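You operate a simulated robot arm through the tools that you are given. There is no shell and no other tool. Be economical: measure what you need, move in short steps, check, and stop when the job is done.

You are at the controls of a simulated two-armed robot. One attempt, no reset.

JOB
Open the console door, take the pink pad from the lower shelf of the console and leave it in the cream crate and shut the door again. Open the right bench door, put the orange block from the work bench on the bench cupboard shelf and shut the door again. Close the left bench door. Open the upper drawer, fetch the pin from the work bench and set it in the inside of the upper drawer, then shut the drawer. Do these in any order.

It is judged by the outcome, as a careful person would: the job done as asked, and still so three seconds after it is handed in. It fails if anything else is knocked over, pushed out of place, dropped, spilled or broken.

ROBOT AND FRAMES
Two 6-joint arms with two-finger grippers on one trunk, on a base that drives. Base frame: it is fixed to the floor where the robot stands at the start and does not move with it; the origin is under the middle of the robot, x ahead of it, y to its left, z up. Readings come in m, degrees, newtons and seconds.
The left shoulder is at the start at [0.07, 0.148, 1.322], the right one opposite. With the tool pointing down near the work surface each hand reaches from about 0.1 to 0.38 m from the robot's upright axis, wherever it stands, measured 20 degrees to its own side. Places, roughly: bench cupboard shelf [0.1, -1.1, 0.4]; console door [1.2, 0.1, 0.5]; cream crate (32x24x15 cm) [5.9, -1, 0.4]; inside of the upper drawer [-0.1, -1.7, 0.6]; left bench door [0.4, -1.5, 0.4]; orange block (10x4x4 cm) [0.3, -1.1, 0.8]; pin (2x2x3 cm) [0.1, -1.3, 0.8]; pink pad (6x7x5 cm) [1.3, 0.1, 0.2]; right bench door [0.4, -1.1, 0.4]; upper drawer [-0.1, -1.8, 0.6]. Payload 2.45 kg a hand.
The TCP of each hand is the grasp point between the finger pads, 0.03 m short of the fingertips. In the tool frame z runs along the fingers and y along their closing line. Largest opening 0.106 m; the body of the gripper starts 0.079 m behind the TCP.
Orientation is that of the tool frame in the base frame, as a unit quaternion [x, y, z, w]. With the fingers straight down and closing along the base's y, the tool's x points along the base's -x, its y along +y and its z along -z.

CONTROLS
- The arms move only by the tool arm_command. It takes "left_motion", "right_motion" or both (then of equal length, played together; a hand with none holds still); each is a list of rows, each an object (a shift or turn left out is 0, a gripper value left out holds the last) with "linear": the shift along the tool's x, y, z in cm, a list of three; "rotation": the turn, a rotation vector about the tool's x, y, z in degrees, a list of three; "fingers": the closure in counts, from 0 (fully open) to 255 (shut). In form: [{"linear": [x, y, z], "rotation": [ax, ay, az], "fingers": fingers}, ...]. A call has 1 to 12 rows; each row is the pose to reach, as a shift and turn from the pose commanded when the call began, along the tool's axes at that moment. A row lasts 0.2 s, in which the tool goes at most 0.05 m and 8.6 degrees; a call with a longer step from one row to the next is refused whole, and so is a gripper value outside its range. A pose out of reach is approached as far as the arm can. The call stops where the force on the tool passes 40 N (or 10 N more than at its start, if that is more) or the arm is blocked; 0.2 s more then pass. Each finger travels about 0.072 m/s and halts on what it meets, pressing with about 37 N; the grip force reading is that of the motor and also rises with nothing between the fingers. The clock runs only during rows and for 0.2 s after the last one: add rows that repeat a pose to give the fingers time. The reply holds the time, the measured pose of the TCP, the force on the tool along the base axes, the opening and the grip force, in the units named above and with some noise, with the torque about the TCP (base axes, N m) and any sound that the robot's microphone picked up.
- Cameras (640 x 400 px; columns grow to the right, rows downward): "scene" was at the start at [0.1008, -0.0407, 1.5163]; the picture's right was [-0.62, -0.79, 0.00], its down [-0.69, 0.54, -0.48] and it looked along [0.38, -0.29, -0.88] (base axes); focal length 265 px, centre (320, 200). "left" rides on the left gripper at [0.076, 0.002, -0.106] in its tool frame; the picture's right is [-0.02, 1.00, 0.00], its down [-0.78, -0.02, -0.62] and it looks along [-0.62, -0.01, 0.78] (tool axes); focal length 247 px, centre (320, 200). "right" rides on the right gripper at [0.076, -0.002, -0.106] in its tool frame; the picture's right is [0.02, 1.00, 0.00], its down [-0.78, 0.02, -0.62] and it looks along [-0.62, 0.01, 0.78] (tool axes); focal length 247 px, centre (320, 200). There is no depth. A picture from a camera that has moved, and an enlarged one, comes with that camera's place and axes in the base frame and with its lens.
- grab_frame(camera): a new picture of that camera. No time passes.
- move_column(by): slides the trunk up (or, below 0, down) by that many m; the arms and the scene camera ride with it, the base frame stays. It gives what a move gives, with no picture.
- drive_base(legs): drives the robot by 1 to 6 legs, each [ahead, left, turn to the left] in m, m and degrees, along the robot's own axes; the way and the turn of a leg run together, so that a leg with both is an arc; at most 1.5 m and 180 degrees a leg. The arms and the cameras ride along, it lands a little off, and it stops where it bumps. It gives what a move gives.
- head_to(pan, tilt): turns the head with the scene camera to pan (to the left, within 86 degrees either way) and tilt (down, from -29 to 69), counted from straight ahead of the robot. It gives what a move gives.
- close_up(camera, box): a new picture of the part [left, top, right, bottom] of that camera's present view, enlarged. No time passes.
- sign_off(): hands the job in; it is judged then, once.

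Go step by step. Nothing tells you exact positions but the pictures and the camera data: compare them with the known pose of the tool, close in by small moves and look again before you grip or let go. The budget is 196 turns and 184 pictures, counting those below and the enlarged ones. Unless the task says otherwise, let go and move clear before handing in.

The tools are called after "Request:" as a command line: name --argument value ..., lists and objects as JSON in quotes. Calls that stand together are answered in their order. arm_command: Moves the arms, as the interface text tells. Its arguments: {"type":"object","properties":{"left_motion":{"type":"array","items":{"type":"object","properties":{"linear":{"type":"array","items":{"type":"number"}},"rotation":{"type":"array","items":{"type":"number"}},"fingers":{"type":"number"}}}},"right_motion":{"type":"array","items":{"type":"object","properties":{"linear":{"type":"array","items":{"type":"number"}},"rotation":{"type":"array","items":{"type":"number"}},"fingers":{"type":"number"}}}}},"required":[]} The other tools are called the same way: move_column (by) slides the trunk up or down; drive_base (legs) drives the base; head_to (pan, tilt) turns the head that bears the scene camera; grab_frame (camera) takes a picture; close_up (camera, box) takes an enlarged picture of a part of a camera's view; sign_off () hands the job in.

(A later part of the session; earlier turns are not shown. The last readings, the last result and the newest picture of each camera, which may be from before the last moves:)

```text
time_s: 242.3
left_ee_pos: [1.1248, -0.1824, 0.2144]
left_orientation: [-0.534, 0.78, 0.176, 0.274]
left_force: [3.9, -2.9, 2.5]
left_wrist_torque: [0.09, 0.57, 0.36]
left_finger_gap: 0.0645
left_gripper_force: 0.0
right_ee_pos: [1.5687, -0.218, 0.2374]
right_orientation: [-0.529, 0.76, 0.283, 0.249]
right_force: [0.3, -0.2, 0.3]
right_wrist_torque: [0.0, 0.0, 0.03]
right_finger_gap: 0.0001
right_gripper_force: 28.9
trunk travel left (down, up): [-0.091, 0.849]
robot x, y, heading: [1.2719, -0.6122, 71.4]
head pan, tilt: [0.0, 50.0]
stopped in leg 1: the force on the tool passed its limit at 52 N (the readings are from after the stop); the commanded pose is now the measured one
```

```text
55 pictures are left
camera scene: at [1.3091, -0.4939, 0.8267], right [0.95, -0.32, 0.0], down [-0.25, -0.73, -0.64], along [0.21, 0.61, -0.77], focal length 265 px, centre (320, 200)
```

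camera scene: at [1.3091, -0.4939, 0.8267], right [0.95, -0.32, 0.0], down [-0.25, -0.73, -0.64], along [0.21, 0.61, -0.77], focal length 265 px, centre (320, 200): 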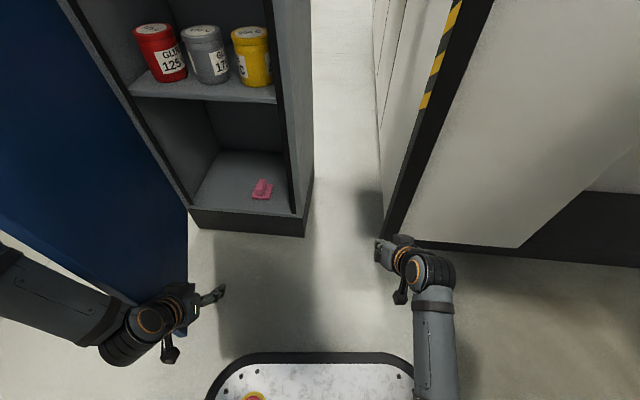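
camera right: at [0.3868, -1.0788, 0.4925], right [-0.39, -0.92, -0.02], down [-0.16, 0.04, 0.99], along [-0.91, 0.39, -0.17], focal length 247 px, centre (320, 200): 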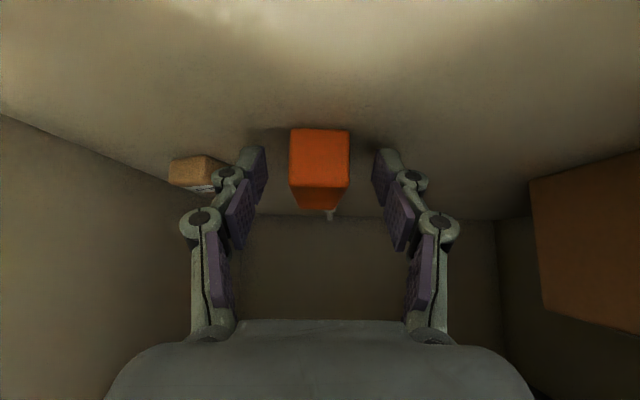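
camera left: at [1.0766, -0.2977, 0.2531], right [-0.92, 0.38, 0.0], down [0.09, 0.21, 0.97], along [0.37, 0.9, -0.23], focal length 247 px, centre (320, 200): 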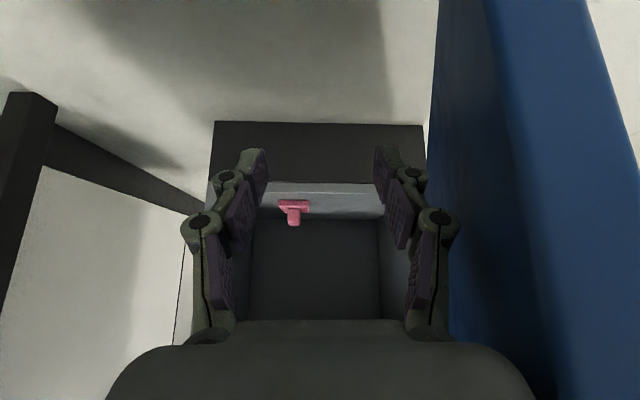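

The arm wraps around the door's free edge, so it must leave along the door's own plane. I move back and to the right in a small step.

Request:
drive_base --legs '[[-0.06, -0.05, 0]]'

Request:
grab_frame --camera "left"

```text
time_s: 243.4
left_ee_pos: [1.1528, -0.2531, 0.2147]
left_orientation: [-0.534, 0.78, 0.176, 0.274]
left_force: [-0.1, -0.4, -0.3]
left_wrist_torque: [-0.01, -0.01, 0.0]
left_finger_gap: 0.0643
left_gripper_force: 0.1
right_ee_pos: [1.5972, -0.2907, 0.2372]
right_orientation: [-0.53, 0.76, 0.284, 0.249]
right_force: [0.4, 0.6, 0.0]
right_wrist_torque: [-0.01, -0.02, 0.0]
right_finger_gap: 0.0
right_gripper_force: 28.3
trunk travel left (down, up): [-0.091, 0.849]
robot x, y, heading: [1.296, -0.684, 71.3]
head pan, tilt: [0.0, 50.0]
```

```text
54 pictures are left
camera left: at [1.1056, -0.3705, 0.2505], right [-0.92, 0.38, 0.0], down [0.09, 0.22, 0.97], along [0.37, 0.9, -0.23], focal length 247 px, centre (320, 200)
```

left: 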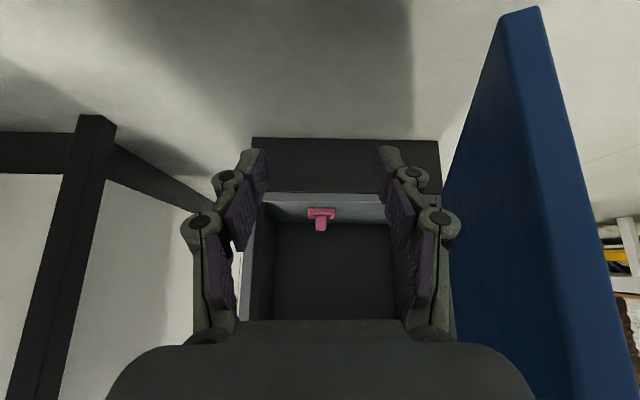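

Free now. I back off further and re-square.

Request:
drive_base --legs '[[-0.18, -0.02, 0], [0, 0, -5]]'

Request:
grab_frame --camera "scene"

```text
time_s: 245.4
left_ee_pos: [1.1529, -0.4207, 0.2138]
left_orientation: [-0.5, 0.803, 0.164, 0.281]
left_force: [-0.1, -0.1, 0.2]
left_wrist_torque: [-0.02, 0.02, 0.0]
left_finger_gap: 0.0643
left_gripper_force: 0.1
right_ee_pos: [1.593, -0.4962, 0.2374]
right_orientation: [-0.496, 0.782, 0.273, 0.262]
right_force: [-1.0, 0.8, 0.7]
right_wrist_torque: [0.0, 0.0, 0.03]
right_finger_gap: 0.0001
right_gripper_force: 28.3
trunk travel left (down, up): [-0.091, 0.849]
robot x, y, heading: [1.258, -0.8638, 66.4]
head pan, tilt: [0.0, 50.0]
```

```text
53 pictures are left
camera scene: at [1.3082, -0.7477, 0.8266], right [0.92, -0.4, 0.0], down [-0.31, -0.7, -0.64], along [0.26, 0.59, -0.77], focal length 265 px, centre (320, 200)
```

scene: 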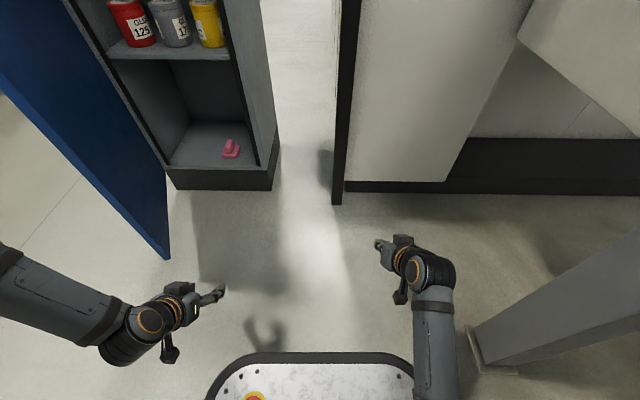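

I extend the left arm forward here in free space so the elbow straightens, flattening the pitch a bit.

Request:
arm_command --left_motion '[{"linear": [-3.2, -0.7, 2.5], "rotation": [0, -2.3, 0]}, {"linear": [-6.4, -1.3, 5], "rotation": [0, -4.6, 0]}, {"linear": [-9.5, -2, 7.5], "rotation": [0, -7, 0]}, {"linear": [-12.7, -2.7, 10], "rotation": [0, -9.3, 0]}, {"linear": [-15.9, -3.3, 12.5], "rotation": [0, -11.6, 0]}, {"linear": [-19.1, -4, 15], "rotation": [0, -14, 0]}]'

Request:
grab_frame --camera "scene"

```text
time_s: 246.8
left_ee_pos: [1.183, -0.27, 0.2381]
left_orientation: [-0.479, 0.768, 0.216, 0.367]
left_force: [0.7, -0.4, 0.7]
left_wrist_torque: [-0.02, -0.02, 0.01]
left_finger_gap: 0.0645
left_gripper_force: 0.0
left hand out of reach, approached as far as the arm can: row 1, 2, 3, 4, 5, 6
right_ee_pos: [1.5916, -0.4963, 0.2371]
right_orientation: [-0.496, 0.782, 0.272, 0.26]
right_force: [0.6, 0.0, -0.1]
right_wrist_torque: [-0.03, -0.03, 0.0]
right_finger_gap: 0.0
right_gripper_force: 29.1
trunk travel left (down, up): [-0.091, 0.849]
robot x, y, heading: [1.2614, -0.8645, 66.4]
head pan, tilt: [0.0, 50.0]
```

```text
52 pictures are left
camera scene: at [1.3082, -0.7477, 0.8266], right [0.92, -0.4, 0.0], down [-0.31, -0.7, -0.64], along [0.26, 0.59, -0.77], focal length 265 px, centre (320, 200)
```

scene: 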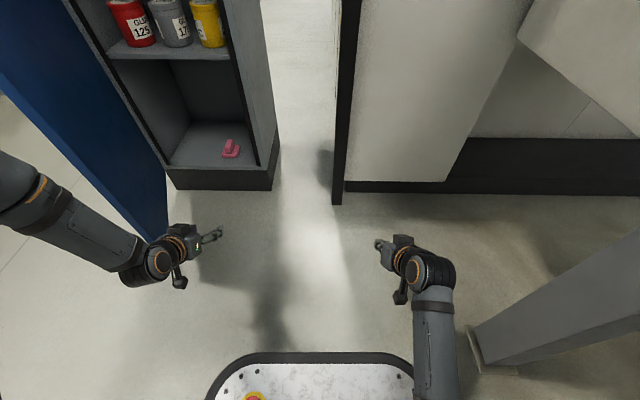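

The arm prefers a larger lateral offset to stay unfolded. I back off 20 cm more and set the left hand out to the side, checking the elbow.

Request:
drive_base --legs '[[-0.2, -0.04, 0]]'

Request:
arm_command --left_motion '[{"linear": [1.5, 3.5, -1]}, {"linear": [3, 7, -2]}, {"linear": [4.5, 10.5, -3]}, {"linear": [6, 14, -4]}, {"linear": [6, 18, -4]}]'

Request:
grab_frame --camera "scene"

```text
time_s: 248.4
left_ee_pos: [1.1406, -0.4689, 0.2386]
left_orientation: [-0.477, 0.769, 0.215, 0.368]
left_force: [0.1, 0.5, -0.1]
left_wrist_torque: [0.01, 0.03, 0.03]
left_finger_gap: 0.0644
left_gripper_force: 0.0
right_ee_pos: [1.55, -0.6952, 0.237]
right_orientation: [-0.496, 0.782, 0.272, 0.261]
right_force: [-0.4, 0.7, -0.6]
right_wrist_torque: [-0.01, 0.01, 0.04]
right_finger_gap: 0.0
right_gripper_force: 28.5
trunk travel left (down, up): [-0.091, 0.849]
robot x, y, heading: [1.2137, -1.0541, 66.2]
head pan, tilt: [0.0, 50.0]
```

```text
time_s: 249.6
left_ee_pos: [0.9786, -0.4518, 0.2097]
left_orientation: [-0.477, 0.769, 0.214, 0.368]
left_force: [-0.3, 0.5, 0.3]
left_wrist_torque: [-0.01, -0.01, -0.02]
left_finger_gap: 0.0644
left_gripper_force: 0.2
left hand out of reach, approached as far as the arm can: row 4, 5
right_ee_pos: [1.5497, -0.6942, 0.2378]
right_orientation: [-0.494, 0.783, 0.272, 0.262]
right_force: [0.9, -0.3, 0.5]
right_wrist_torque: [0.01, 0.02, 0.02]
right_finger_gap: 0.0
right_gripper_force: 28.5
trunk travel left (down, up): [-0.091, 0.849]
robot x, y, heading: [1.215, -1.066, 66.2]
head pan, tilt: [0.0, 50.0]
```

```text
51 pictures are left
camera scene: at [1.2651, -0.9456, 0.8265], right [0.91, -0.4, 0.0], down [-0.31, -0.7, -0.64], along [0.26, 0.59, -0.77], focal length 265 px, centre (320, 200)
```

scene: 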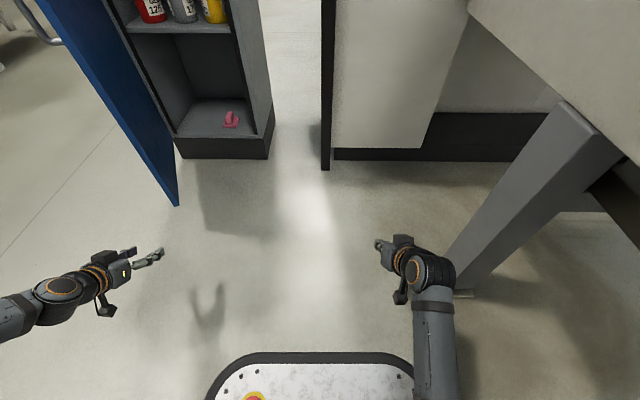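

I switch plan: the right arm is in a good posture, and approaching at a heading of about 100° from the front-right keeps the body clear of the door. I turn there first.

Request:
drive_base --legs '[[0.06, -0.08, 0], [0, 0, 34]]'

Request:
grab_frame --camera "scene"

```text
time_s: 252.4
left_ee_pos: [0.7783, -0.6641, 0.2081]
left_orientation: [0.679, -0.597, -0.313, -0.29]
left_force: [0.1, -0.7, 0.0]
left_wrist_torque: [0.02, 0.0, 0.0]
left_finger_gap: 0.0643
left_gripper_force: 0.0
right_ee_pos: [1.3872, -0.5488, 0.2375]
right_orientation: [0.7, -0.606, -0.336, -0.172]
right_force: [-0.3, -0.3, -0.4]
right_wrist_torque: [0.0, -0.03, 0.01]
right_finger_gap: 0.0001
right_gripper_force: 28.6
trunk travel left (down, up): [-0.091, 0.849]
robot x, y, heading: [1.3128, -1.0404, 100.0]
head pan, tilt: [0.0, 50.0]
```

```text
50 pictures are left
camera scene: at [1.2894, -0.9144, 0.8266], right [0.99, 0.17, 0.0], down [0.13, -0.75, -0.64], along [-0.11, 0.63, -0.77], focal length 265 px, centre (320, 200)
```

scene: 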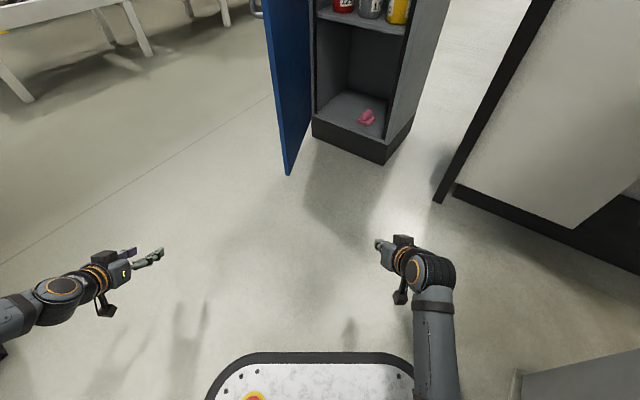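

Good view: the pad is almost straight ahead. The hand must face 66° to close across the pad's grip bar, so I yaw it right in place.

Request:
arm_command --right_motion '[{"rotation": [5.2, -1.3, 5.5], "fingers": 100}, {"rotation": [10.4, -2.5, 10.9]}, {"rotation": [15.6, -3.8, 16.4]}, {"rotation": [20.8, -5.1, 21.9]}, {"rotation": [26, -6.3, 27.3]}, {"rotation": [31.2, -7.6, 32.8]}]'

Request:
grab_frame --camera "right"

```text
time_s: 252.9
left_ee_pos: [0.7792, -0.6639, 0.2088]
left_orientation: [0.679, -0.598, -0.312, -0.289]
left_force: [-0.9, -0.3, -0.2]
left_wrist_torque: [-0.04, -0.01, 0.02]
left_finger_gap: 0.0643
left_gripper_force: 0.1
right_ee_pos: [1.4351, -0.5343, 0.2376]
right_orientation: [0.679, -0.623, -0.277, -0.272]
right_force: [0.0, 0.1, 0.2]
right_wrist_torque: [-0.02, -0.05, 0.0]
right_finger_gap: 0.0647
right_gripper_force: 0.2
right hand out of reach, approached as far as the arm can: row 2
trunk travel left (down, up): [-0.091, 0.849]
robot x, y, heading: [1.309, -1.0406, 99.9]
head pan, tilt: [0.0, 50.0]
stopped in row 2 (right hand): the arm was blocked; the commanded pose is now the measured one
```

```text
49 pictures are left
camera right: at [1.4447, -0.663, 0.2562], right [-1.0, -0.09, -0.04], down [-0.05, 0.1, 0.99], along [-0.09, 0.99, -0.1], focal length 247 px, centre (320, 200)
```

right: 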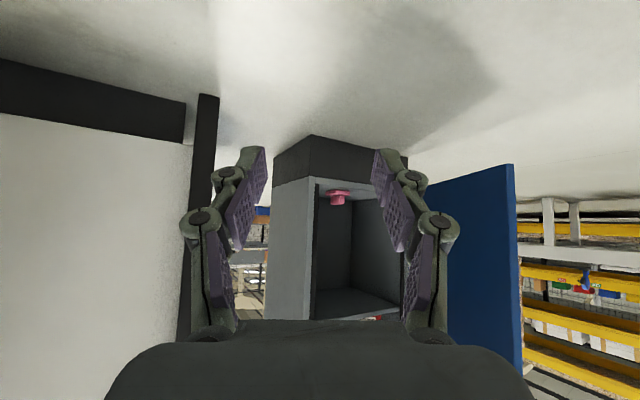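

The wrist limit eases when extended. I extend 18 cm ahead while yawing further.

Request:
arm_command --right_motion '[{"linear": [-3.1, 0.4, 3.2], "rotation": [0, 0, 0]}, {"linear": [-6.2, 0.8, 6.4], "rotation": [4, 0.1, 3.9]}, {"linear": [-9.4, 1.2, 9.6], "rotation": [9, 0.3, 8.8]}, {"linear": [-12.5, 1.7, 12.8], "rotation": [14, 0.5, 13.7]}, {"linear": [-12.5, 1.7, 12.8], "rotation": [20, 0.7, 19.5]}]'

Request:
grab_frame --camera "scene"

```text
time_s: 254.1
left_ee_pos: [0.7787, -0.6633, 0.2089]
left_orientation: [0.68, -0.597, -0.313, -0.29]
left_force: [0.1, -1.0, -0.9]
left_wrist_torque: [0.0, -0.01, 0.03]
left_finger_gap: 0.0643
left_gripper_force: 0.1
right_ee_pos: [1.418, -0.3536, 0.2379]
right_orientation: [-0.505, 0.768, 0.198, 0.341]
right_force: [-0.9, -0.1, -0.8]
right_wrist_torque: [0.03, -0.01, 0.02]
right_finger_gap: 0.0645
right_gripper_force: 0.1
trunk travel left (down, up): [-0.091, 0.849]
robot x, y, heading: [1.3121, -1.0375, 99.7]
head pan, tilt: [0.0, 50.0]
```

```text
48 pictures are left
camera scene: at [1.2894, -0.9144, 0.8266], right [0.99, 0.17, 0.0], down [0.13, -0.75, -0.64], along [-0.11, 0.63, -0.77], focal length 265 px, centre (320, 200)
```

scene: 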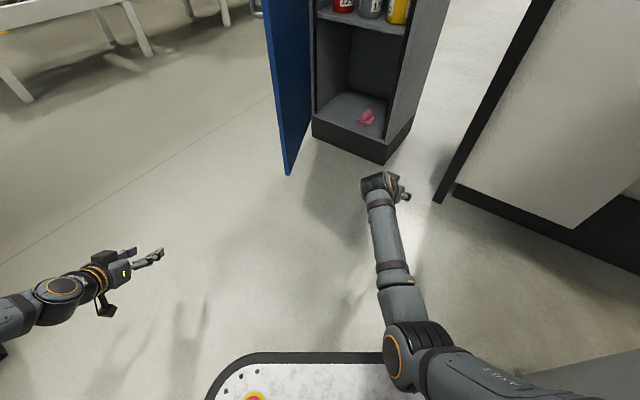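

The hand now faces 63° in a clean posture. I drive so it sits 20 cm out in front of the pad, along the console's axis.

Request:
drive_base --legs '[[0.3, 0.13, 0]]'

Request:
grab_frame --camera "right"

Request:
grab_frame --camera "scene"

```text
time_s: 256.3
left_ee_pos: [0.6003, -0.3875, 0.2094]
left_orientation: [0.68, -0.598, -0.312, -0.289]
left_force: [0.7, -0.5, -0.2]
left_wrist_torque: [-0.01, 0.02, 0.01]
left_finger_gap: 0.0644
left_gripper_force: 0.1
right_ee_pos: [1.2397, -0.0776, 0.2395]
right_orientation: [-0.504, 0.767, 0.201, 0.341]
right_force: [0.6, -0.4, -0.2]
right_wrist_torque: [-0.02, 0.0, -0.02]
right_finger_gap: 0.0645
right_gripper_force: 0.1
trunk travel left (down, up): [-0.091, 0.849]
robot x, y, heading: [1.1314, -0.7661, 99.7]
head pan, tilt: [0.0, 50.0]
```

```text
47 pictures are left
camera right: at [1.1845, -0.1962, 0.2574], right [-0.92, 0.4, -0.05], down [-0.01, 0.1, 0.99], along [0.4, 0.91, -0.09], focal length 247 px, centre (320, 200)
```

right: 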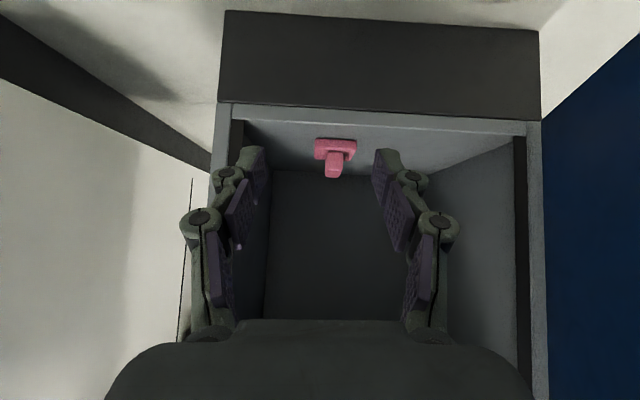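

```text
46 pictures are left
camera scene: at [1.1104, -0.6391, 0.8266], right [0.99, 0.17, 0.0], down [0.13, -0.76, -0.64], along [-0.11, 0.63, -0.77], focal length 265 px, centre (320, 200)
```

scene: 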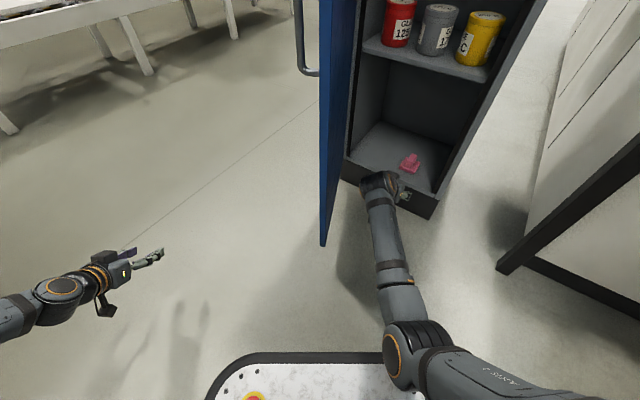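

Clean approach: pad is 22 cm ahead, 2 cm left. I go in 13 cm first.

Request:
arm_command --right_motion '[{"linear": [-3, 0.8, 3.1]}, {"linear": [-6, 1.6, 6.3]}, {"linear": [-9, 2.3, 9.4]}]'

Request:
grab_frame --camera "right"

```text
time_s: 257.1
left_ee_pos: [0.6004, -0.3885, 0.2091]
left_orientation: [0.679, -0.599, -0.311, -0.29]
left_force: [0.3, 0.4, 0.7]
left_wrist_torque: [0.01, -0.01, 0.01]
left_finger_gap: 0.0646
left_gripper_force: 0.0
right_ee_pos: [1.2725, 0.0462, 0.2396]
right_orientation: [-0.504, 0.768, 0.201, 0.339]
right_force: [0.4, 0.3, -0.6]
right_wrist_torque: [0.05, -0.04, 0.02]
right_finger_gap: 0.0645
right_gripper_force: 0.0
right hand out of reach, approached as far as the arm can: row 3
trunk travel left (down, up): [-0.091, 0.849]
robot x, y, heading: [1.132, -0.7624, 99.7]
head pan, tilt: [0.0, 50.0]
```

```text
45 pictures are left
camera right: at [1.2178, -0.0722, 0.2569], right [-0.92, 0.4, -0.05], down [-0.01, 0.1, 0.99], along [0.4, 0.91, -0.09], focal length 247 px, centre (320, 200)
```

right: 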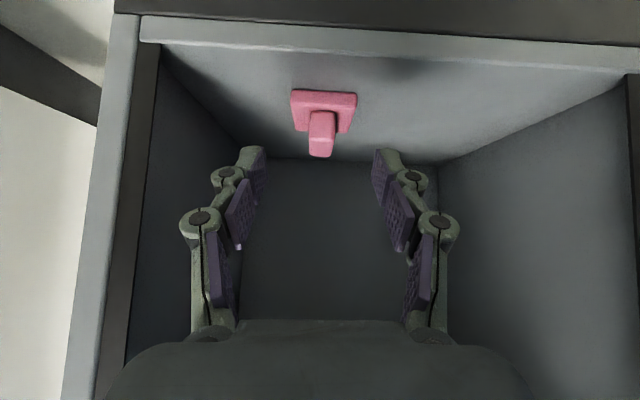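

Bar is centred between the fingers. I lower 4.3 cm, then creep forward with the base.

Request:
move_column --by -0.042

Request:
drive_base --legs '[[0.065, -0.043, 0]]'

Request:
grab_frame --camera "right"

```text
time_s: 257.9
left_ee_pos: [0.5999, -0.3876, 0.1674]
left_orientation: [0.679, -0.598, -0.312, -0.29]
left_force: [0.5, 0.7, -0.7]
left_wrist_torque: [0.01, 0.0, 0.0]
left_finger_gap: 0.0643
left_gripper_force: 0.1
right_ee_pos: [1.2723, 0.0462, 0.1977]
right_orientation: [-0.505, 0.768, 0.201, 0.34]
right_force: [0.4, 0.0, 0.2]
right_wrist_torque: [-0.06, -0.01, 0.01]
right_finger_gap: 0.0648
right_gripper_force: 0.1
trunk travel left (down, up): [-0.049, 0.891]
robot x, y, heading: [1.1345, -0.7641, 99.6]
head pan, tilt: [0.0, 50.0]
```

```text
time_s: 259.0
left_ee_pos: [0.6313, -0.3147, 0.1665]
left_orientation: [0.679, -0.598, -0.312, -0.29]
left_force: [-0.3, 0.0, -1.3]
left_wrist_torque: [0.02, 0.03, -0.01]
left_finger_gap: 0.0643
left_gripper_force: 0.0
right_ee_pos: [1.3034, 0.1193, 0.1976]
right_orientation: [-0.505, 0.767, 0.202, 0.34]
right_force: [-0.2, -0.4, 0.9]
right_wrist_torque: [-0.02, 0.01, 0.01]
right_finger_gap: 0.0644
right_gripper_force: 0.0
trunk travel left (down, up): [-0.049, 0.891]
robot x, y, heading: [1.167, -0.6928, 99.5]
head pan, tilt: [0.0, 50.0]
```

```text
44 pictures are left
camera right: at [1.2493, 0.0002, 0.2157], right [-0.92, 0.4, -0.05], down [-0.01, 0.1, 0.99], along [0.4, 0.91, -0.09], focal length 247 px, centre (320, 200)
```

right: 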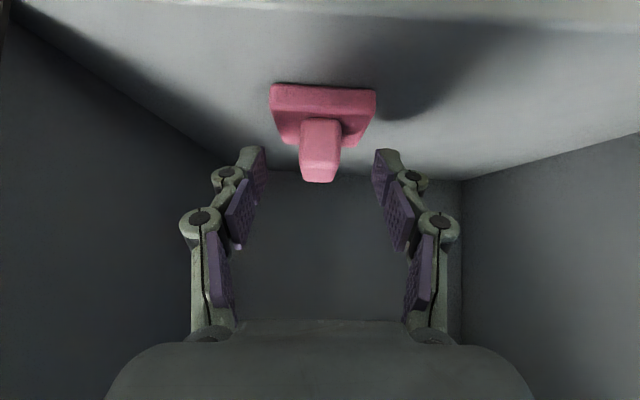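

Tips just reach the bar's front, at good height. I creep 3.5 cm further, then close.

Request:
drive_base --legs '[[0.03, -0.02, 0]]'

Request:
grab_frame --camera "right"

```text
time_s: 259.9
left_ee_pos: [0.6456, -0.2815, 0.1662]
left_orientation: [0.678, -0.598, -0.312, -0.29]
left_force: [0.8, 0.0, -0.6]
left_wrist_torque: [0.02, 0.0, 0.01]
left_finger_gap: 0.0645
left_gripper_force: 0.1
right_ee_pos: [1.3177, 0.1508, 0.1983]
right_orientation: [-0.505, 0.768, 0.2, 0.34]
right_force: [-0.1, -0.3, -0.2]
right_wrist_torque: [-0.03, 0.0, -0.02]
right_finger_gap: 0.0645
right_gripper_force: 0.1
trunk travel left (down, up): [-0.049, 0.891]
robot x, y, heading: [1.1763, -0.6577, 99.7]
head pan, tilt: [0.0, 50.0]
```

```text
43 pictures are left
camera right: at [1.2642, 0.0333, 0.2157], right [-0.92, 0.4, -0.05], down [-0.01, 0.1, 0.99], along [0.4, 0.91, -0.09], focal length 247 px, centre (320, 200)
```

right: 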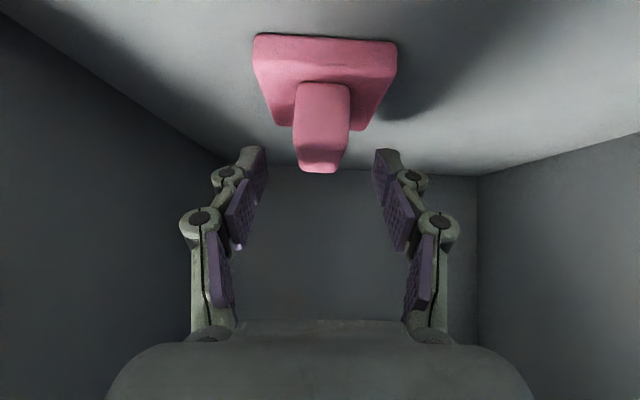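

Height overlap is slim, so I lower 1.1 cm, then close.

Request:
move_column --by -0.011

Request:
arm_command --right_motion '[{"fingers": 200}, {"fingers": 255}, {"fingers": 255}, {"fingers": 255}]'

Request:
grab_frame --camera "right"

```text
time_s: 260.4
left_ee_pos: [0.6462, -0.2825, 0.1553]
left_orientation: [0.678, -0.598, -0.312, -0.291]
left_force: [0.4, -0.3, -0.5]
left_wrist_torque: [0.0, 0.01, 0.01]
left_finger_gap: 0.0645
left_gripper_force: 0.1
right_ee_pos: [1.319, 0.1504, 0.1871]
right_orientation: [-0.504, 0.768, 0.2, 0.34]
right_force: [0.5, -0.3, 0.3]
right_wrist_torque: [0.01, -0.01, 0.02]
right_finger_gap: 0.0644
right_gripper_force: 0.1
trunk travel left (down, up): [-0.038, 0.902]
robot x, y, heading: [1.1812, -0.6529, 99.8]
head pan, tilt: [0.0, 50.0]
```

```text
time_s: 261.4
left_ee_pos: [0.6453, -0.2817, 0.1561]
left_orientation: [0.679, -0.597, -0.313, -0.29]
left_force: [-0.3, -0.2, 0.6]
left_wrist_torque: [0.05, 0.01, -0.01]
left_finger_gap: 0.0643
left_gripper_force: 0.0
right_ee_pos: [1.3179, 0.1517, 0.1869]
right_orientation: [-0.504, 0.768, 0.201, 0.34]
right_force: [-0.1, 0.2, 0.5]
right_wrist_torque: [0.02, 0.08, -0.03]
right_finger_gap: 0.023
right_gripper_force: 36.7
trunk travel left (down, up): [-0.038, 0.902]
robot x, y, heading: [1.1804, -0.6583, 99.7]
head pan, tilt: [0.0, 50.0]
```

```text
42 pictures are left
camera right: at [1.2641, 0.0334, 0.205], right [-0.92, 0.4, -0.05], down [-0.01, 0.1, 0.99], along [0.4, 0.91, -0.09], focal length 247 px, centre (320, 200)
```

right: 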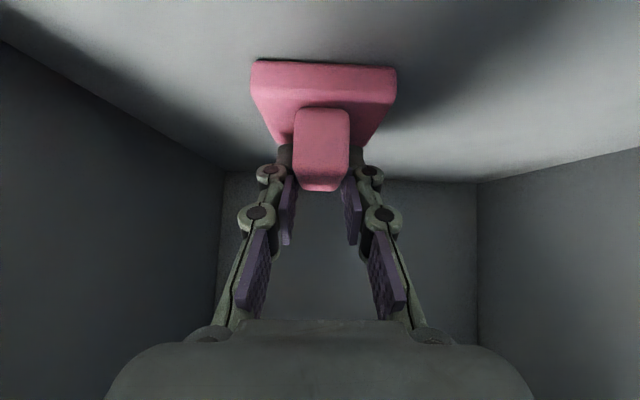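

Bar gripped (2.3 cm). I lift 4 cm and check.

Request:
move_column --by 0.05

Request:
grab_frame --camera "right"

```text
time_s: 262.4
left_ee_pos: [0.6458, -0.2814, 0.2058]
left_orientation: [0.679, -0.598, -0.312, -0.29]
left_force: [0.4, 0.2, 0.2]
left_wrist_torque: [0.01, -0.01, 0.0]
left_finger_gap: 0.0646
left_gripper_force: 0.1
right_ee_pos: [1.318, 0.1498, 0.2362]
right_orientation: [-0.504, 0.768, 0.199, 0.34]
right_force: [0.4, -0.7, -0.1]
right_wrist_torque: [0.01, 0.01, 0.0]
right_finger_gap: 0.0229
right_gripper_force: 37.0
trunk travel left (down, up): [-0.088, 0.852]
robot x, y, heading: [1.1791, -0.6572, 99.8]
head pan, tilt: [0.0, 50.0]
```

```text
41 pictures are left
camera right: at [1.2642, 0.0333, 0.2544], right [-0.92, 0.4, -0.05], down [-0.01, 0.1, 0.99], along [0.4, 0.91, -0.09], focal length 247 px, centre (320, 200)
```

right: 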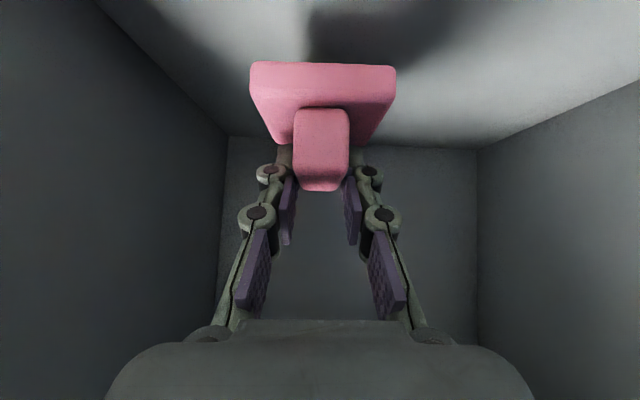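

Pad secured. I back straight out along the console axis, then further away.

Request:
drive_base --legs '[[-0.21, 0.13, 0], [-0.25, -0.05, 0]]'

Request:
move_column --by 0.3

Request:
arm_command --left_motion '[{"linear": [-3, 0, 3]}, {"linear": [-6, 0, 6]}, {"linear": [-9, 0, 9]}, {"linear": [-12, 0, 12]}, {"linear": [-15, 0, 15]}, {"linear": [-18, 0, 18]}]'

Request:
grab_frame --camera "scene"

```text
time_s: 265.6
left_ee_pos: [0.6445, -0.7468, 0.2062]
left_orientation: [0.678, -0.6, -0.311, -0.29]
left_force: [-0.2, -0.5, -0.3]
left_wrist_torque: [-0.03, 0.05, 0.0]
left_finger_gap: 0.0648
left_gripper_force: 0.1
right_ee_pos: [1.3174, -0.315, 0.2374]
right_orientation: [-0.503, 0.769, 0.2, 0.341]
right_force: [1.0, -0.3, -0.4]
right_wrist_torque: [0.01, -0.01, 0.0]
right_finger_gap: 0.0227
right_gripper_force: 36.6
trunk travel left (down, up): [-0.088, 0.852]
robot x, y, heading: [1.1737, -1.1252, 99.3]
head pan, tilt: [0.0, 50.0]
```

```text
time_s: 268.6
left_ee_pos: [0.6438, -0.7459, 0.5057]
left_orientation: [0.678, -0.599, -0.312, -0.29]
left_force: [0.0, -0.1, 0.4]
left_wrist_torque: [0.0, 0.04, -0.02]
left_finger_gap: 0.0646
left_gripper_force: 0.1
right_ee_pos: [1.3187, -0.3154, 0.5365]
right_orientation: [-0.504, 0.768, 0.2, 0.341]
right_force: [-0.6, -0.2, -0.7]
right_wrist_torque: [0.01, -0.01, 0.01]
right_finger_gap: 0.0229
right_gripper_force: 37.0
trunk travel left (down, up): [-0.388, 0.552]
robot x, y, heading: [1.177, -1.121, 99.7]
head pan, tilt: [0.0, 50.0]
```

```text
time_s: 270.0
left_ee_pos: [0.6365, -0.7134, 0.5383]
left_orientation: [0.678, -0.599, -0.311, -0.29]
left_force: [0.2, 0.5, 0.4]
left_wrist_torque: [-0.02, -0.01, 0.0]
left_finger_gap: 0.0645
left_gripper_force: 0.0
left hand out of reach, approached as far as the arm can: row 1, 2, 3, 4, 5, 6
right_ee_pos: [1.3175, -0.3147, 0.5367]
right_orientation: [-0.503, 0.769, 0.2, 0.341]
right_force: [0.3, -0.5, -1.2]
right_wrist_torque: [0.0, 0.02, -0.01]
right_finger_gap: 0.0229
right_gripper_force: 37.5
trunk travel left (down, up): [-0.388, 0.552]
robot x, y, heading: [1.1762, -1.1269, 99.4]
head pan, tilt: [0.0, 50.0]
```

```text
40 pictures are left
camera scene: at [1.1534, -0.9993, 1.1235], right [0.99, 0.17, 0.0], down [0.13, -0.76, -0.64], along [-0.11, 0.63, -0.77], focal length 265 px, centre (320, 200)
```

scene: 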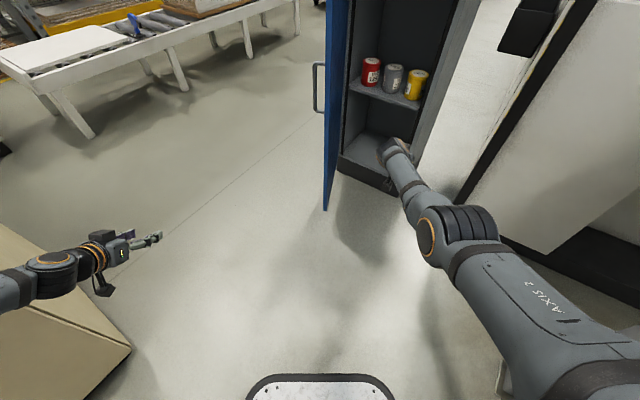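

The left wrist is at its limit. I let it point to the right while the arm extends, which should unfold the elbow.

Request:
arm_command --left_motion '[{"linear": [0, -2, 0], "rotation": [6.5, 0.2, 5.4]}, {"linear": [0, -4, 0], "rotation": [13, 0.3, 10.8]}, {"linear": [0, -6, 0], "rotation": [19.5, 0.5, 16.2]}, {"linear": [0, -9, 0], "rotation": [26, 0.7, 21.6]}, {"linear": [0, -12, 0], "rotation": [32.5, 0.9, 27]}, {"linear": [0, -15, 0], "rotation": [39, 1, 32.4]}, {"linear": [0, -18, 0], "rotation": [45.5, 1.2, 37.8]}, {"linear": [0, -20, 0], "rotation": [45.5, 1.2, 37.8]}]'

Request:
grab_frame --camera "scene"

```text
time_s: 271.8
left_ee_pos: [0.8366, -0.6925, 0.5439]
left_orientation: [-0.292, 0.857, 0.128, 0.405]
left_force: [-0.5, -0.3, 0.4]
left_wrist_torque: [-0.02, 0.0, 0.01]
left_finger_gap: 0.0643
left_gripper_force: 0.0
right_ee_pos: [1.3184, -0.3151, 0.5367]
right_orientation: [-0.504, 0.768, 0.2, 0.34]
right_force: [0.9, -0.7, -0.5]
right_wrist_torque: [0.01, 0.0, 0.0]
right_finger_gap: 0.0228
right_gripper_force: 36.8
trunk travel left (down, up): [-0.388, 0.552]
robot x, y, heading: [1.1738, -1.1219, 99.6]
head pan, tilt: [0.0, 50.0]
```

```text
39 pictures are left
camera scene: at [1.1535, -0.9994, 1.1236], right [0.99, 0.17, 0.0], down [0.13, -0.76, -0.64], along [-0.11, 0.63, -0.77], focal length 265 px, centre (320, 200)
```

scene: 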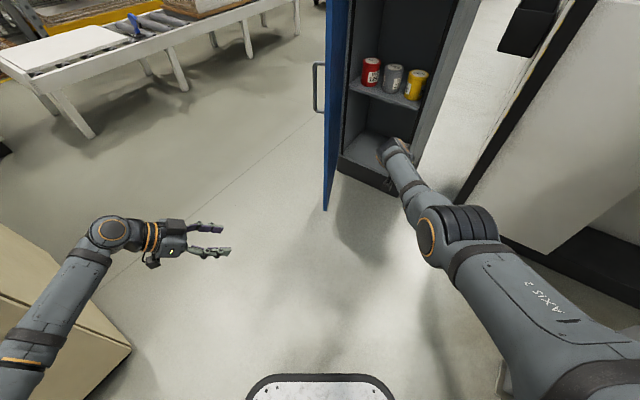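

Unfolded. Now I extend the left hand and turn it forward, closing its fist, while drawing the right hand (with the pad) back in.

Request:
arm_command --left_motion '[{"linear": [-1.6, 2.1, 1.9], "rotation": [0, 0, 0], "fingers": 255}, {"linear": [-3.2, 4.2, 3.8], "rotation": [-4, -0.1, -3.4]}, {"linear": [-4.8, 6.2, 5.7], "rotation": [-9, -0.2, -7.5]}, {"linear": [-6.4, 8.3, 7.5], "rotation": [-14, -0.3, -11.7]}, {"linear": [-6.4, 8.3, 7.5], "rotation": [-19, -0.4, -15.8]}, {"linear": [-6.4, 8.3, 7.5], "rotation": [-24, -0.5, -20]}, {"linear": [-6.4, 8.3, 7.5], "rotation": [-29, -0.7, -24.2]}, {"linear": [-6.4, 8.3, 7.5], "rotation": [-34.6, -0.8, -28.8]}]' --right_motion '[{"linear": [2.4, -2.2, -2.3], "rotation": [-2.9, -0.2, -2.8]}, {"linear": [4.7, -4.4, -4.7], "rotation": [-5.8, -0.3, -5.5]}, {"linear": [7.1, -6.7, -7], "rotation": [-8.7, -0.5, -8.3]}, {"linear": [9.4, -8.9, -9.4], "rotation": [-11.6, -0.6, -11]}, {"linear": [11.8, -11.1, -11.7], "rotation": [-14.5, -0.8, -13.8]}, {"linear": [14.1, -13.4, -14], "rotation": [-17.4, -1, -16.6]}, {"linear": [16.5, -15.6, -16.4], "rotation": [-20.3, -1.1, -19.3]}, {"linear": [18.9, -17.8, -18.7], "rotation": [-23.2, -1.3, -22.1]}]'

Request:
grab_frame --camera "scene"

```text
time_s: 273.6
left_ee_pos: [0.8652, -0.5669, 0.5458]
left_orientation: [-0.599, 0.678, 0.274, 0.325]
left_force: [-0.1, 0.8, 0.0]
left_wrist_torque: [0.0, -0.02, -0.02]
left_finger_gap: 0.0001
left_gripper_force: 28.3
right_ee_pos: [1.3699, -0.6309, 0.5354]
right_orientation: [0.696, -0.599, -0.286, -0.272]
right_force: [0.1, -0.3, 0.1]
right_wrist_torque: [0.04, 0.0, 0.03]
right_finger_gap: 0.023
right_gripper_force: 37.0
trunk travel left (down, up): [-0.388, 0.552]
robot x, y, heading: [1.1739, -1.1298, 99.6]
head pan, tilt: [0.0, 50.0]
```

```text
38 pictures are left
camera scene: at [1.1541, -0.9999, 1.1237], right [0.99, 0.17, 0.0], down [0.13, -0.76, -0.64], along [-0.11, 0.63, -0.77], focal length 265 px, centre (320, 200)
```

scene: 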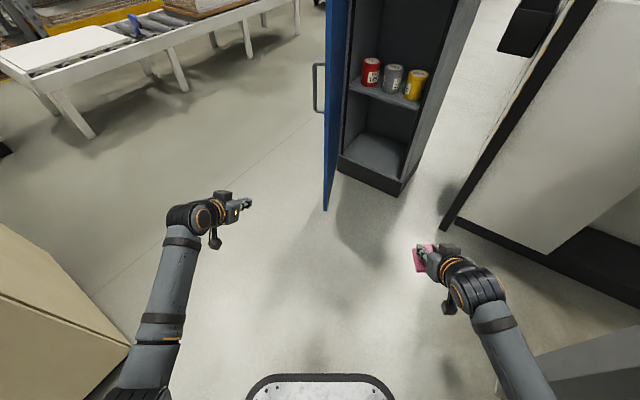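

Both arms are in good posture. I lower slightly to pass under the handle, and drive so the left fist is on the outer side of the door.

Request:
move_column --by -0.12

Request:
drive_base --legs '[[0.42, 0.12, 0]]'

Request:
grab_frame --camera "scene"

```text
time_s: 275.1
left_ee_pos: [0.8651, -0.5666, 0.4262]
left_orientation: [-0.599, 0.678, 0.274, 0.325]
left_force: [0.6, -0.1, -0.1]
left_wrist_torque: [-0.01, -0.01, 0.0]
left_finger_gap: 0.0002
left_gripper_force: 28.8
right_ee_pos: [1.3703, -0.6315, 0.4151]
right_orientation: [0.697, -0.598, -0.287, -0.273]
right_force: [-0.2, -0.1, -0.8]
right_wrist_torque: [0.02, 0.0, 0.0]
right_finger_gap: 0.0232
right_gripper_force: 37.3
trunk travel left (down, up): [-0.268, 0.672]
robot x, y, heading: [1.176, -1.1224, 99.5]
head pan, tilt: [0.0, 50.0]
```

```text
time_s: 277.8
left_ee_pos: [0.6736, -0.1746, 0.4242]
left_orientation: [-0.601, 0.677, 0.274, 0.324]
left_force: [0.6, -0.4, -1.0]
left_wrist_torque: [-0.01, 0.03, 0.02]
left_finger_gap: 0.0
left_gripper_force: 28.7
right_ee_pos: [1.1786, -0.2375, 0.4147]
right_orientation: [0.698, -0.597, -0.287, -0.272]
right_force: [0.0, 0.3, -0.9]
right_wrist_torque: [-0.03, 0.04, -0.01]
right_finger_gap: 0.0232
right_gripper_force: 37.0
trunk travel left (down, up): [-0.268, 0.672]
robot x, y, heading: [0.9879, -0.728, 99.8]
head pan, tilt: [0.0, 50.0]
```

```text
37 pictures are left
camera scene: at [0.9634, -0.6062, 1.0035], right [0.99, 0.17, 0.0], down [0.13, -0.76, -0.64], along [-0.11, 0.63, -0.77], focal length 265 px, centre (320, 200)
```

scene: 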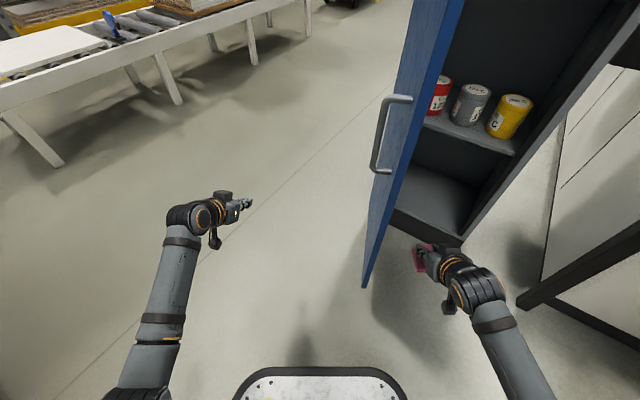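

I went left instead of right, but nothing was touched: the door is between the hands. I slide right 25 cm.

Request:
drive_base --legs '[[-0.02, -0.24, 0]]'

Request:
grab_frame --camera "scene"

```text
time_s: 279.6
left_ee_pos: [0.9139, -0.1538, 0.4258]
left_orientation: [-0.6, 0.678, 0.273, 0.325]
left_force: [-0.3, 0.9, 0.3]
left_wrist_torque: [-0.01, 0.03, -0.01]
left_finger_gap: 0.0
left_gripper_force: 29.0
right_ee_pos: [1.4182, -0.2158, 0.4148]
right_orientation: [0.697, -0.598, -0.287, -0.273]
right_force: [-0.7, -1.1, -1.4]
right_wrist_torque: [0.01, 0.01, -0.02]
right_finger_gap: 0.0227
right_gripper_force: 37.3
trunk travel left (down, up): [-0.268, 0.672]
robot x, y, heading: [1.2284, -0.7078, 99.7]
head pan, tilt: [0.0, 50.0]
```

```text
36 pictures are left
camera scene: at [1.2045, -0.5851, 1.0036], right [0.99, 0.17, 0.0], down [0.13, -0.76, -0.64], along [-0.11, 0.63, -0.77], focal length 265 px, centre (320, 200)
```

scene: 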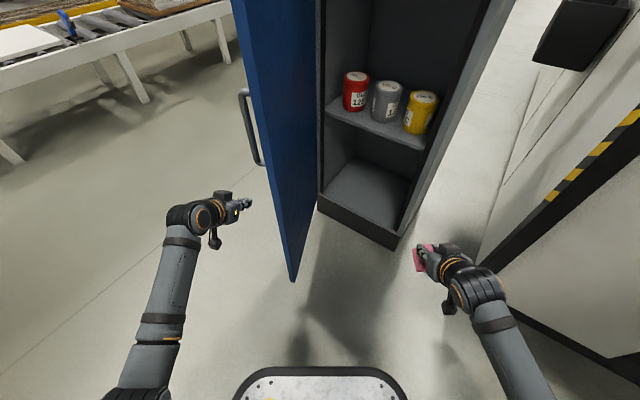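

The fist is on the door's outer side. Turning the base right sweeps the door toward closed while the pad hand moves clear.

Request:
drive_base --legs '[[0, 0, -20]]'

Request:
grab_frame --camera "scene"

```text
time_s: 281.0
left_ee_pos: [1.1232, -0.0797, 0.4257]
left_orientation: [-0.473, 0.772, 0.213, 0.367]
left_force: [-0.3, 0.8, -0.1]
left_wrist_torque: [-0.03, 0.0, 0.05]
left_finger_gap: 0.0
left_gripper_force: 28.6
right_ee_pos: [1.5762, -0.3116, 0.4143]
right_orientation: [-0.582, 0.71, 0.236, 0.319]
right_force: [0.2, 0.0, -0.7]
right_wrist_torque: [0.04, 0.03, 0.01]
right_finger_gap: 0.023
right_gripper_force: 37.6
trunk travel left (down, up): [-0.268, 0.672]
robot x, y, heading: [1.2265, -0.7142, 79.7]
head pan, tilt: [0.0, 50.0]
```

```text
35 pictures are left
camera scene: at [1.2486, -0.5853, 1.0036], right [0.98, -0.18, 0.0], down [-0.14, -0.75, -0.64], along [0.11, 0.63, -0.77], focal length 265 px, centre (320, 200)
```

scene: 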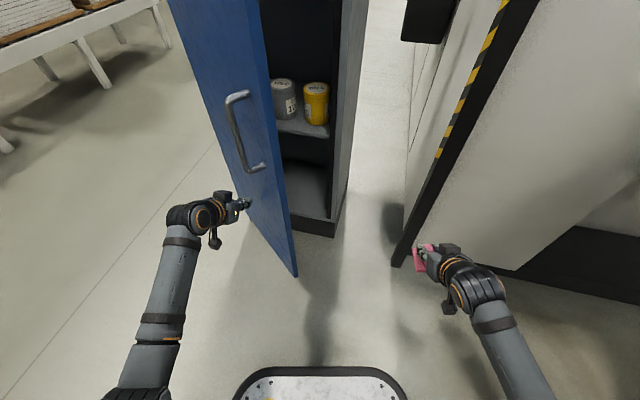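

Working. I turn 14° more.

Request:
drive_base --legs '[[0, 0, -14]]'

Request:
grab_frame --camera "scene"

```text
time_s: 282.3
left_ee_pos: [1.2791, -0.0748, 0.4245]
left_orientation: [-0.376, 0.824, 0.167, 0.391]
left_force: [0.7, -0.7, -0.4]
left_wrist_torque: [0.01, 0.0, 0.01]
left_finger_gap: 0.0
left_gripper_force: 28.7
right_ee_pos: [1.6631, -0.4098, 0.416]
right_orientation: [-0.49, 0.777, 0.194, 0.345]
right_force: [-0.3, -0.2, -0.9]
right_wrist_torque: [-0.01, -0.02, -0.06]
right_finger_gap: 0.0228
right_gripper_force: 36.9
trunk travel left (down, up): [-0.268, 0.672]
robot x, y, heading: [1.2285, -0.7151, 65.7]
head pan, tilt: [0.0, 50.0]
```

```text
34 pictures are left
camera scene: at [1.2784, -0.5947, 1.0036], right [0.91, -0.41, 0.0], down [-0.32, -0.7, -0.64], along [0.27, 0.59, -0.77], focal length 265 px, centre (320, 200)
```

scene: 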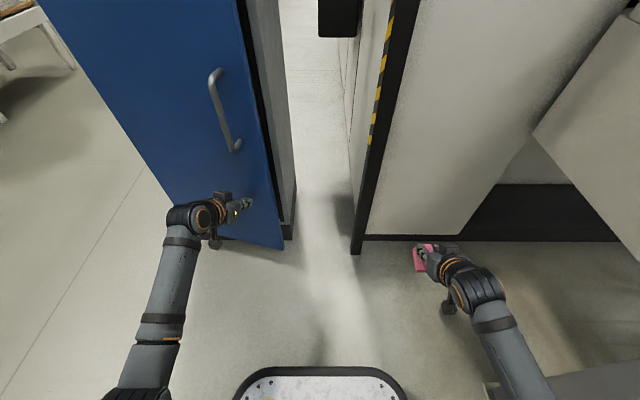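

Nearly shut. I finish with a straight push by the left hand.

Request:
arm_command --left_motion '[{"linear": [-1.54, 0.74, 1.83]}, {"linear": [-3.1, 1.5, 3.7]}, {"linear": [-4.6, 2.2, 5.5]}, {"linear": [-6.2, 3, 7.3]}, {"linear": [-7.7, 3.7, 9.1]}, {"linear": [-9.2, 4.4, 11]}]'

Request:
grab_frame --camera "scene"

```text
time_s: 283.3
left_ee_pos: [1.3163, 0.0056, 0.4261]
left_orientation: [-0.375, 0.826, 0.162, 0.388]
left_force: [-6.1, -15.3, 8.3]
left_wrist_torque: [0.06, -0.08, -0.01]
left_finger_gap: 0.0001
left_gripper_force: 28.7
right_ee_pos: [1.6624, -0.4106, 0.4147]
right_orientation: [-0.491, 0.775, 0.195, 0.346]
right_force: [0.0, -0.1, -0.3]
right_wrist_torque: [0.02, 0.0, 0.04]
right_finger_gap: 0.0234
right_gripper_force: 36.7
trunk travel left (down, up): [-0.268, 0.672]
robot x, y, heading: [1.2277, -0.7068, 65.7]
head pan, tilt: [0.0, 50.0]
stopped in row 4 (left hand): the force on the tool passed its limit at 84 N (the readings are from after the stop); the commanded pose is now the measured one
```

```text
33 pictures are left
camera scene: at [1.2774, -0.597, 1.0041], right [0.91, -0.41, 0.0], down [-0.31, -0.7, -0.64], along [0.26, 0.59, -0.76], focal length 265 px, centre (320, 200)
```

scene: 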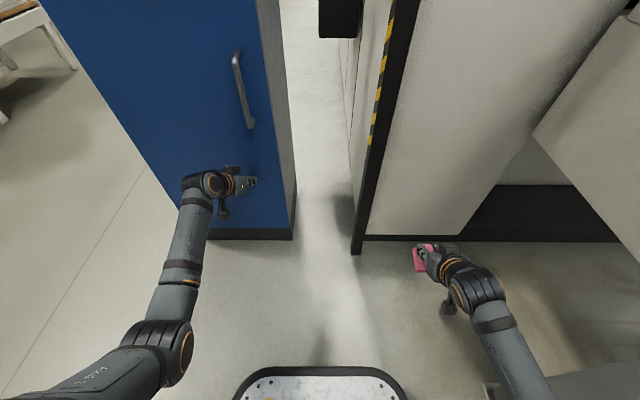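

The console door is shut. I retract the left hand, raise the trunk, and back down the corridor toward the conveyor's end.

Request:
arm_command --left_motion '[{"linear": [2.5, -1.2, -2.9]}, {"linear": [5, -2.4, -5.9]}, {"linear": [7.5, -3.6, -8.8]}, {"linear": [10, -4.8, -11.8]}, {"linear": [12.4, -6, -14.6]}]'

Request:
move_column --by 0.35

Request:
drive_base --legs '[[-0.1, 0.1, 0], [-1.4, 0, 0]]'

Request:
head_to --pan -80 --tilt 25

Request:
grab_frame --camera "scene"

```text
time_s: 284.5
left_ee_pos: [1.2328, -0.1762, 0.4245]
left_orientation: [-0.376, 0.825, 0.163, 0.389]
left_force: [0.8, 0.3, -1.1]
left_wrist_torque: [-0.01, 0.0, 0.0]
left_finger_gap: 0.0001
left_gripper_force: 28.8
right_ee_pos: [1.6633, -0.4089, 0.4154]
right_orientation: [-0.491, 0.776, 0.194, 0.345]
right_force: [-0.1, 0.9, -0.7]
right_wrist_torque: [-0.01, 0.0, -0.01]
right_finger_gap: 0.023
right_gripper_force: 35.9
trunk travel left (down, up): [-0.268, 0.672]
robot x, y, heading: [1.226, -0.7059, 65.6]
head pan, tilt: [0.0, 50.0]
```

```text
time_s: 287.9
left_ee_pos: [1.2331, -0.1748, 0.7735]
left_orientation: [-0.375, 0.826, 0.162, 0.388]
left_force: [-0.4, 0.2, -0.1]
left_wrist_torque: [0.02, 0.02, 0.04]
left_finger_gap: 0.0001
left_gripper_force: 28.7
right_ee_pos: [1.6626, -0.4087, 0.7653]
right_orientation: [-0.491, 0.776, 0.194, 0.345]
right_force: [0.2, 0.3, -0.2]
right_wrist_torque: [0.01, 0.02, 0.0]
right_finger_gap: 0.0229
right_gripper_force: 37.5
trunk travel left (down, up): [-0.618, 0.322]
robot x, y, heading: [1.2275, -0.7093, 65.7]
head pan, tilt: [0.0, 50.0]
```

```text
time_s: 295.8
left_ee_pos: [0.5212, -1.5068, 0.7738]
left_orientation: [-0.374, 0.827, 0.162, 0.388]
left_force: [0.8, -0.7, 0.2]
left_wrist_torque: [-0.01, -0.04, 0.01]
left_finger_gap: 0.0
left_gripper_force: 28.9
right_ee_pos: [0.9487, -1.743, 0.7652]
right_orientation: [-0.49, 0.777, 0.194, 0.345]
right_force: [1.0, -0.6, -0.7]
right_wrist_torque: [0.0, -0.01, 0.01]
right_finger_gap: 0.023
right_gripper_force: 36.7
trunk travel left (down, up): [-0.618, 0.322]
robot x, y, heading: [0.5149, -2.0413, 65.5]
head pan, tilt: [0.0, 50.0]
```

```text
time_s: 297.4
left_ee_pos: [0.5205, -1.5076, 0.7741]
left_orientation: [-0.374, 0.827, 0.161, 0.388]
left_force: [-0.8, -0.2, -0.6]
left_wrist_torque: [-0.01, 0.0, 0.01]
left_finger_gap: 0.0002
left_gripper_force: 28.7
right_ee_pos: [0.9501, -1.7422, 0.7649]
right_orientation: [-0.491, 0.777, 0.193, 0.344]
right_force: [-0.7, -0.4, -1.0]
right_wrist_torque: [-0.01, 0.05, 0.03]
right_finger_gap: 0.0231
right_gripper_force: 36.8
trunk travel left (down, up): [-0.618, 0.322]
robot x, y, heading: [0.5149, -2.0387, 65.1]
head pan, tilt: [-80.0, 25.0]
```

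```text
32 pictures are left
camera scene: at [0.6216, -2.0199, 1.391], right [-0.25, -0.97, 0.0], down [-0.41, 0.11, -0.91], along [0.88, -0.23, -0.42], focal length 265 px, centre (320, 200)
```

scene: 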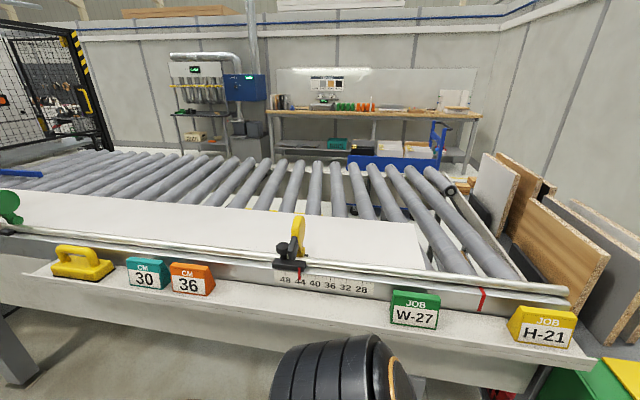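

The crate is visible: a cream box on the lower shelf of a stand beyond the conveyor. I need a passage round the conveyor's end; I back further and look.

Request:
close_up --camera "scene" --box '[150, 40, 480, 240]'

Request:
drive_base --legs '[[-0.75, 0, 0]]'

Request:
grab_frame --camera "scene"

```text
1.94 times, centred on (315, 140) of scene
camera zoom: at [0.6216, -2.0199, 1.391], right [-0.25, -0.97, 0.0], down [-0.41, 0.11, -0.91], along [0.88, -0.23, -0.42], focal length 514 px, centre (330, 316)
```

zoom: 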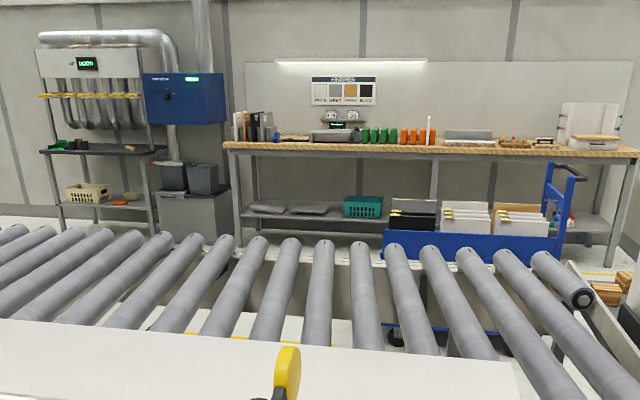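

```text
time_s: 301.4
left_ee_pos: [0.2094, -2.1914, 0.7738]
left_orientation: [-0.372, 0.828, 0.161, 0.388]
left_force: [-0.9, -1.1, 0.9]
left_wrist_torque: [-0.01, -0.04, -0.01]
left_finger_gap: 0.0003
left_gripper_force: 28.0
right_ee_pos: [0.6369, -2.4282, 0.7648]
right_orientation: [-0.489, 0.777, 0.193, 0.346]
right_force: [0.8, 0.2, 0.8]
right_wrist_torque: [-0.01, 0.0, 0.01]
right_finger_gap: 0.0232
right_gripper_force: 36.9
trunk travel left (down, up): [-0.618, 0.322]
robot x, y, heading: [0.2009, -2.7267, 65.3]
head pan, tilt: [-80.0, 25.0]
```

```text
30 pictures are left
camera scene: at [0.3072, -2.7052, 1.391], right [-0.25, -0.97, 0.0], down [-0.41, 0.11, -0.91], along [0.88, -0.23, -0.42], focal length 265 px, centre (320, 200)
```

scene: 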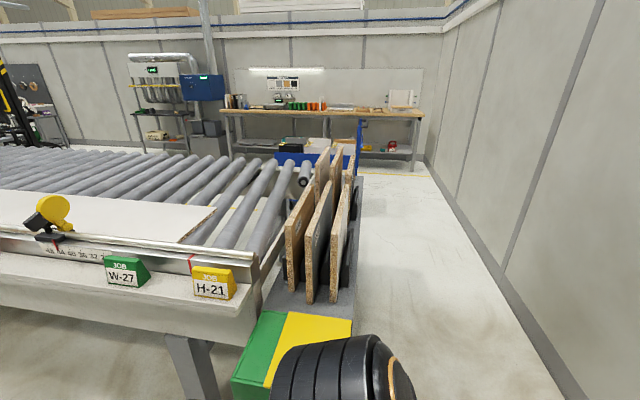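

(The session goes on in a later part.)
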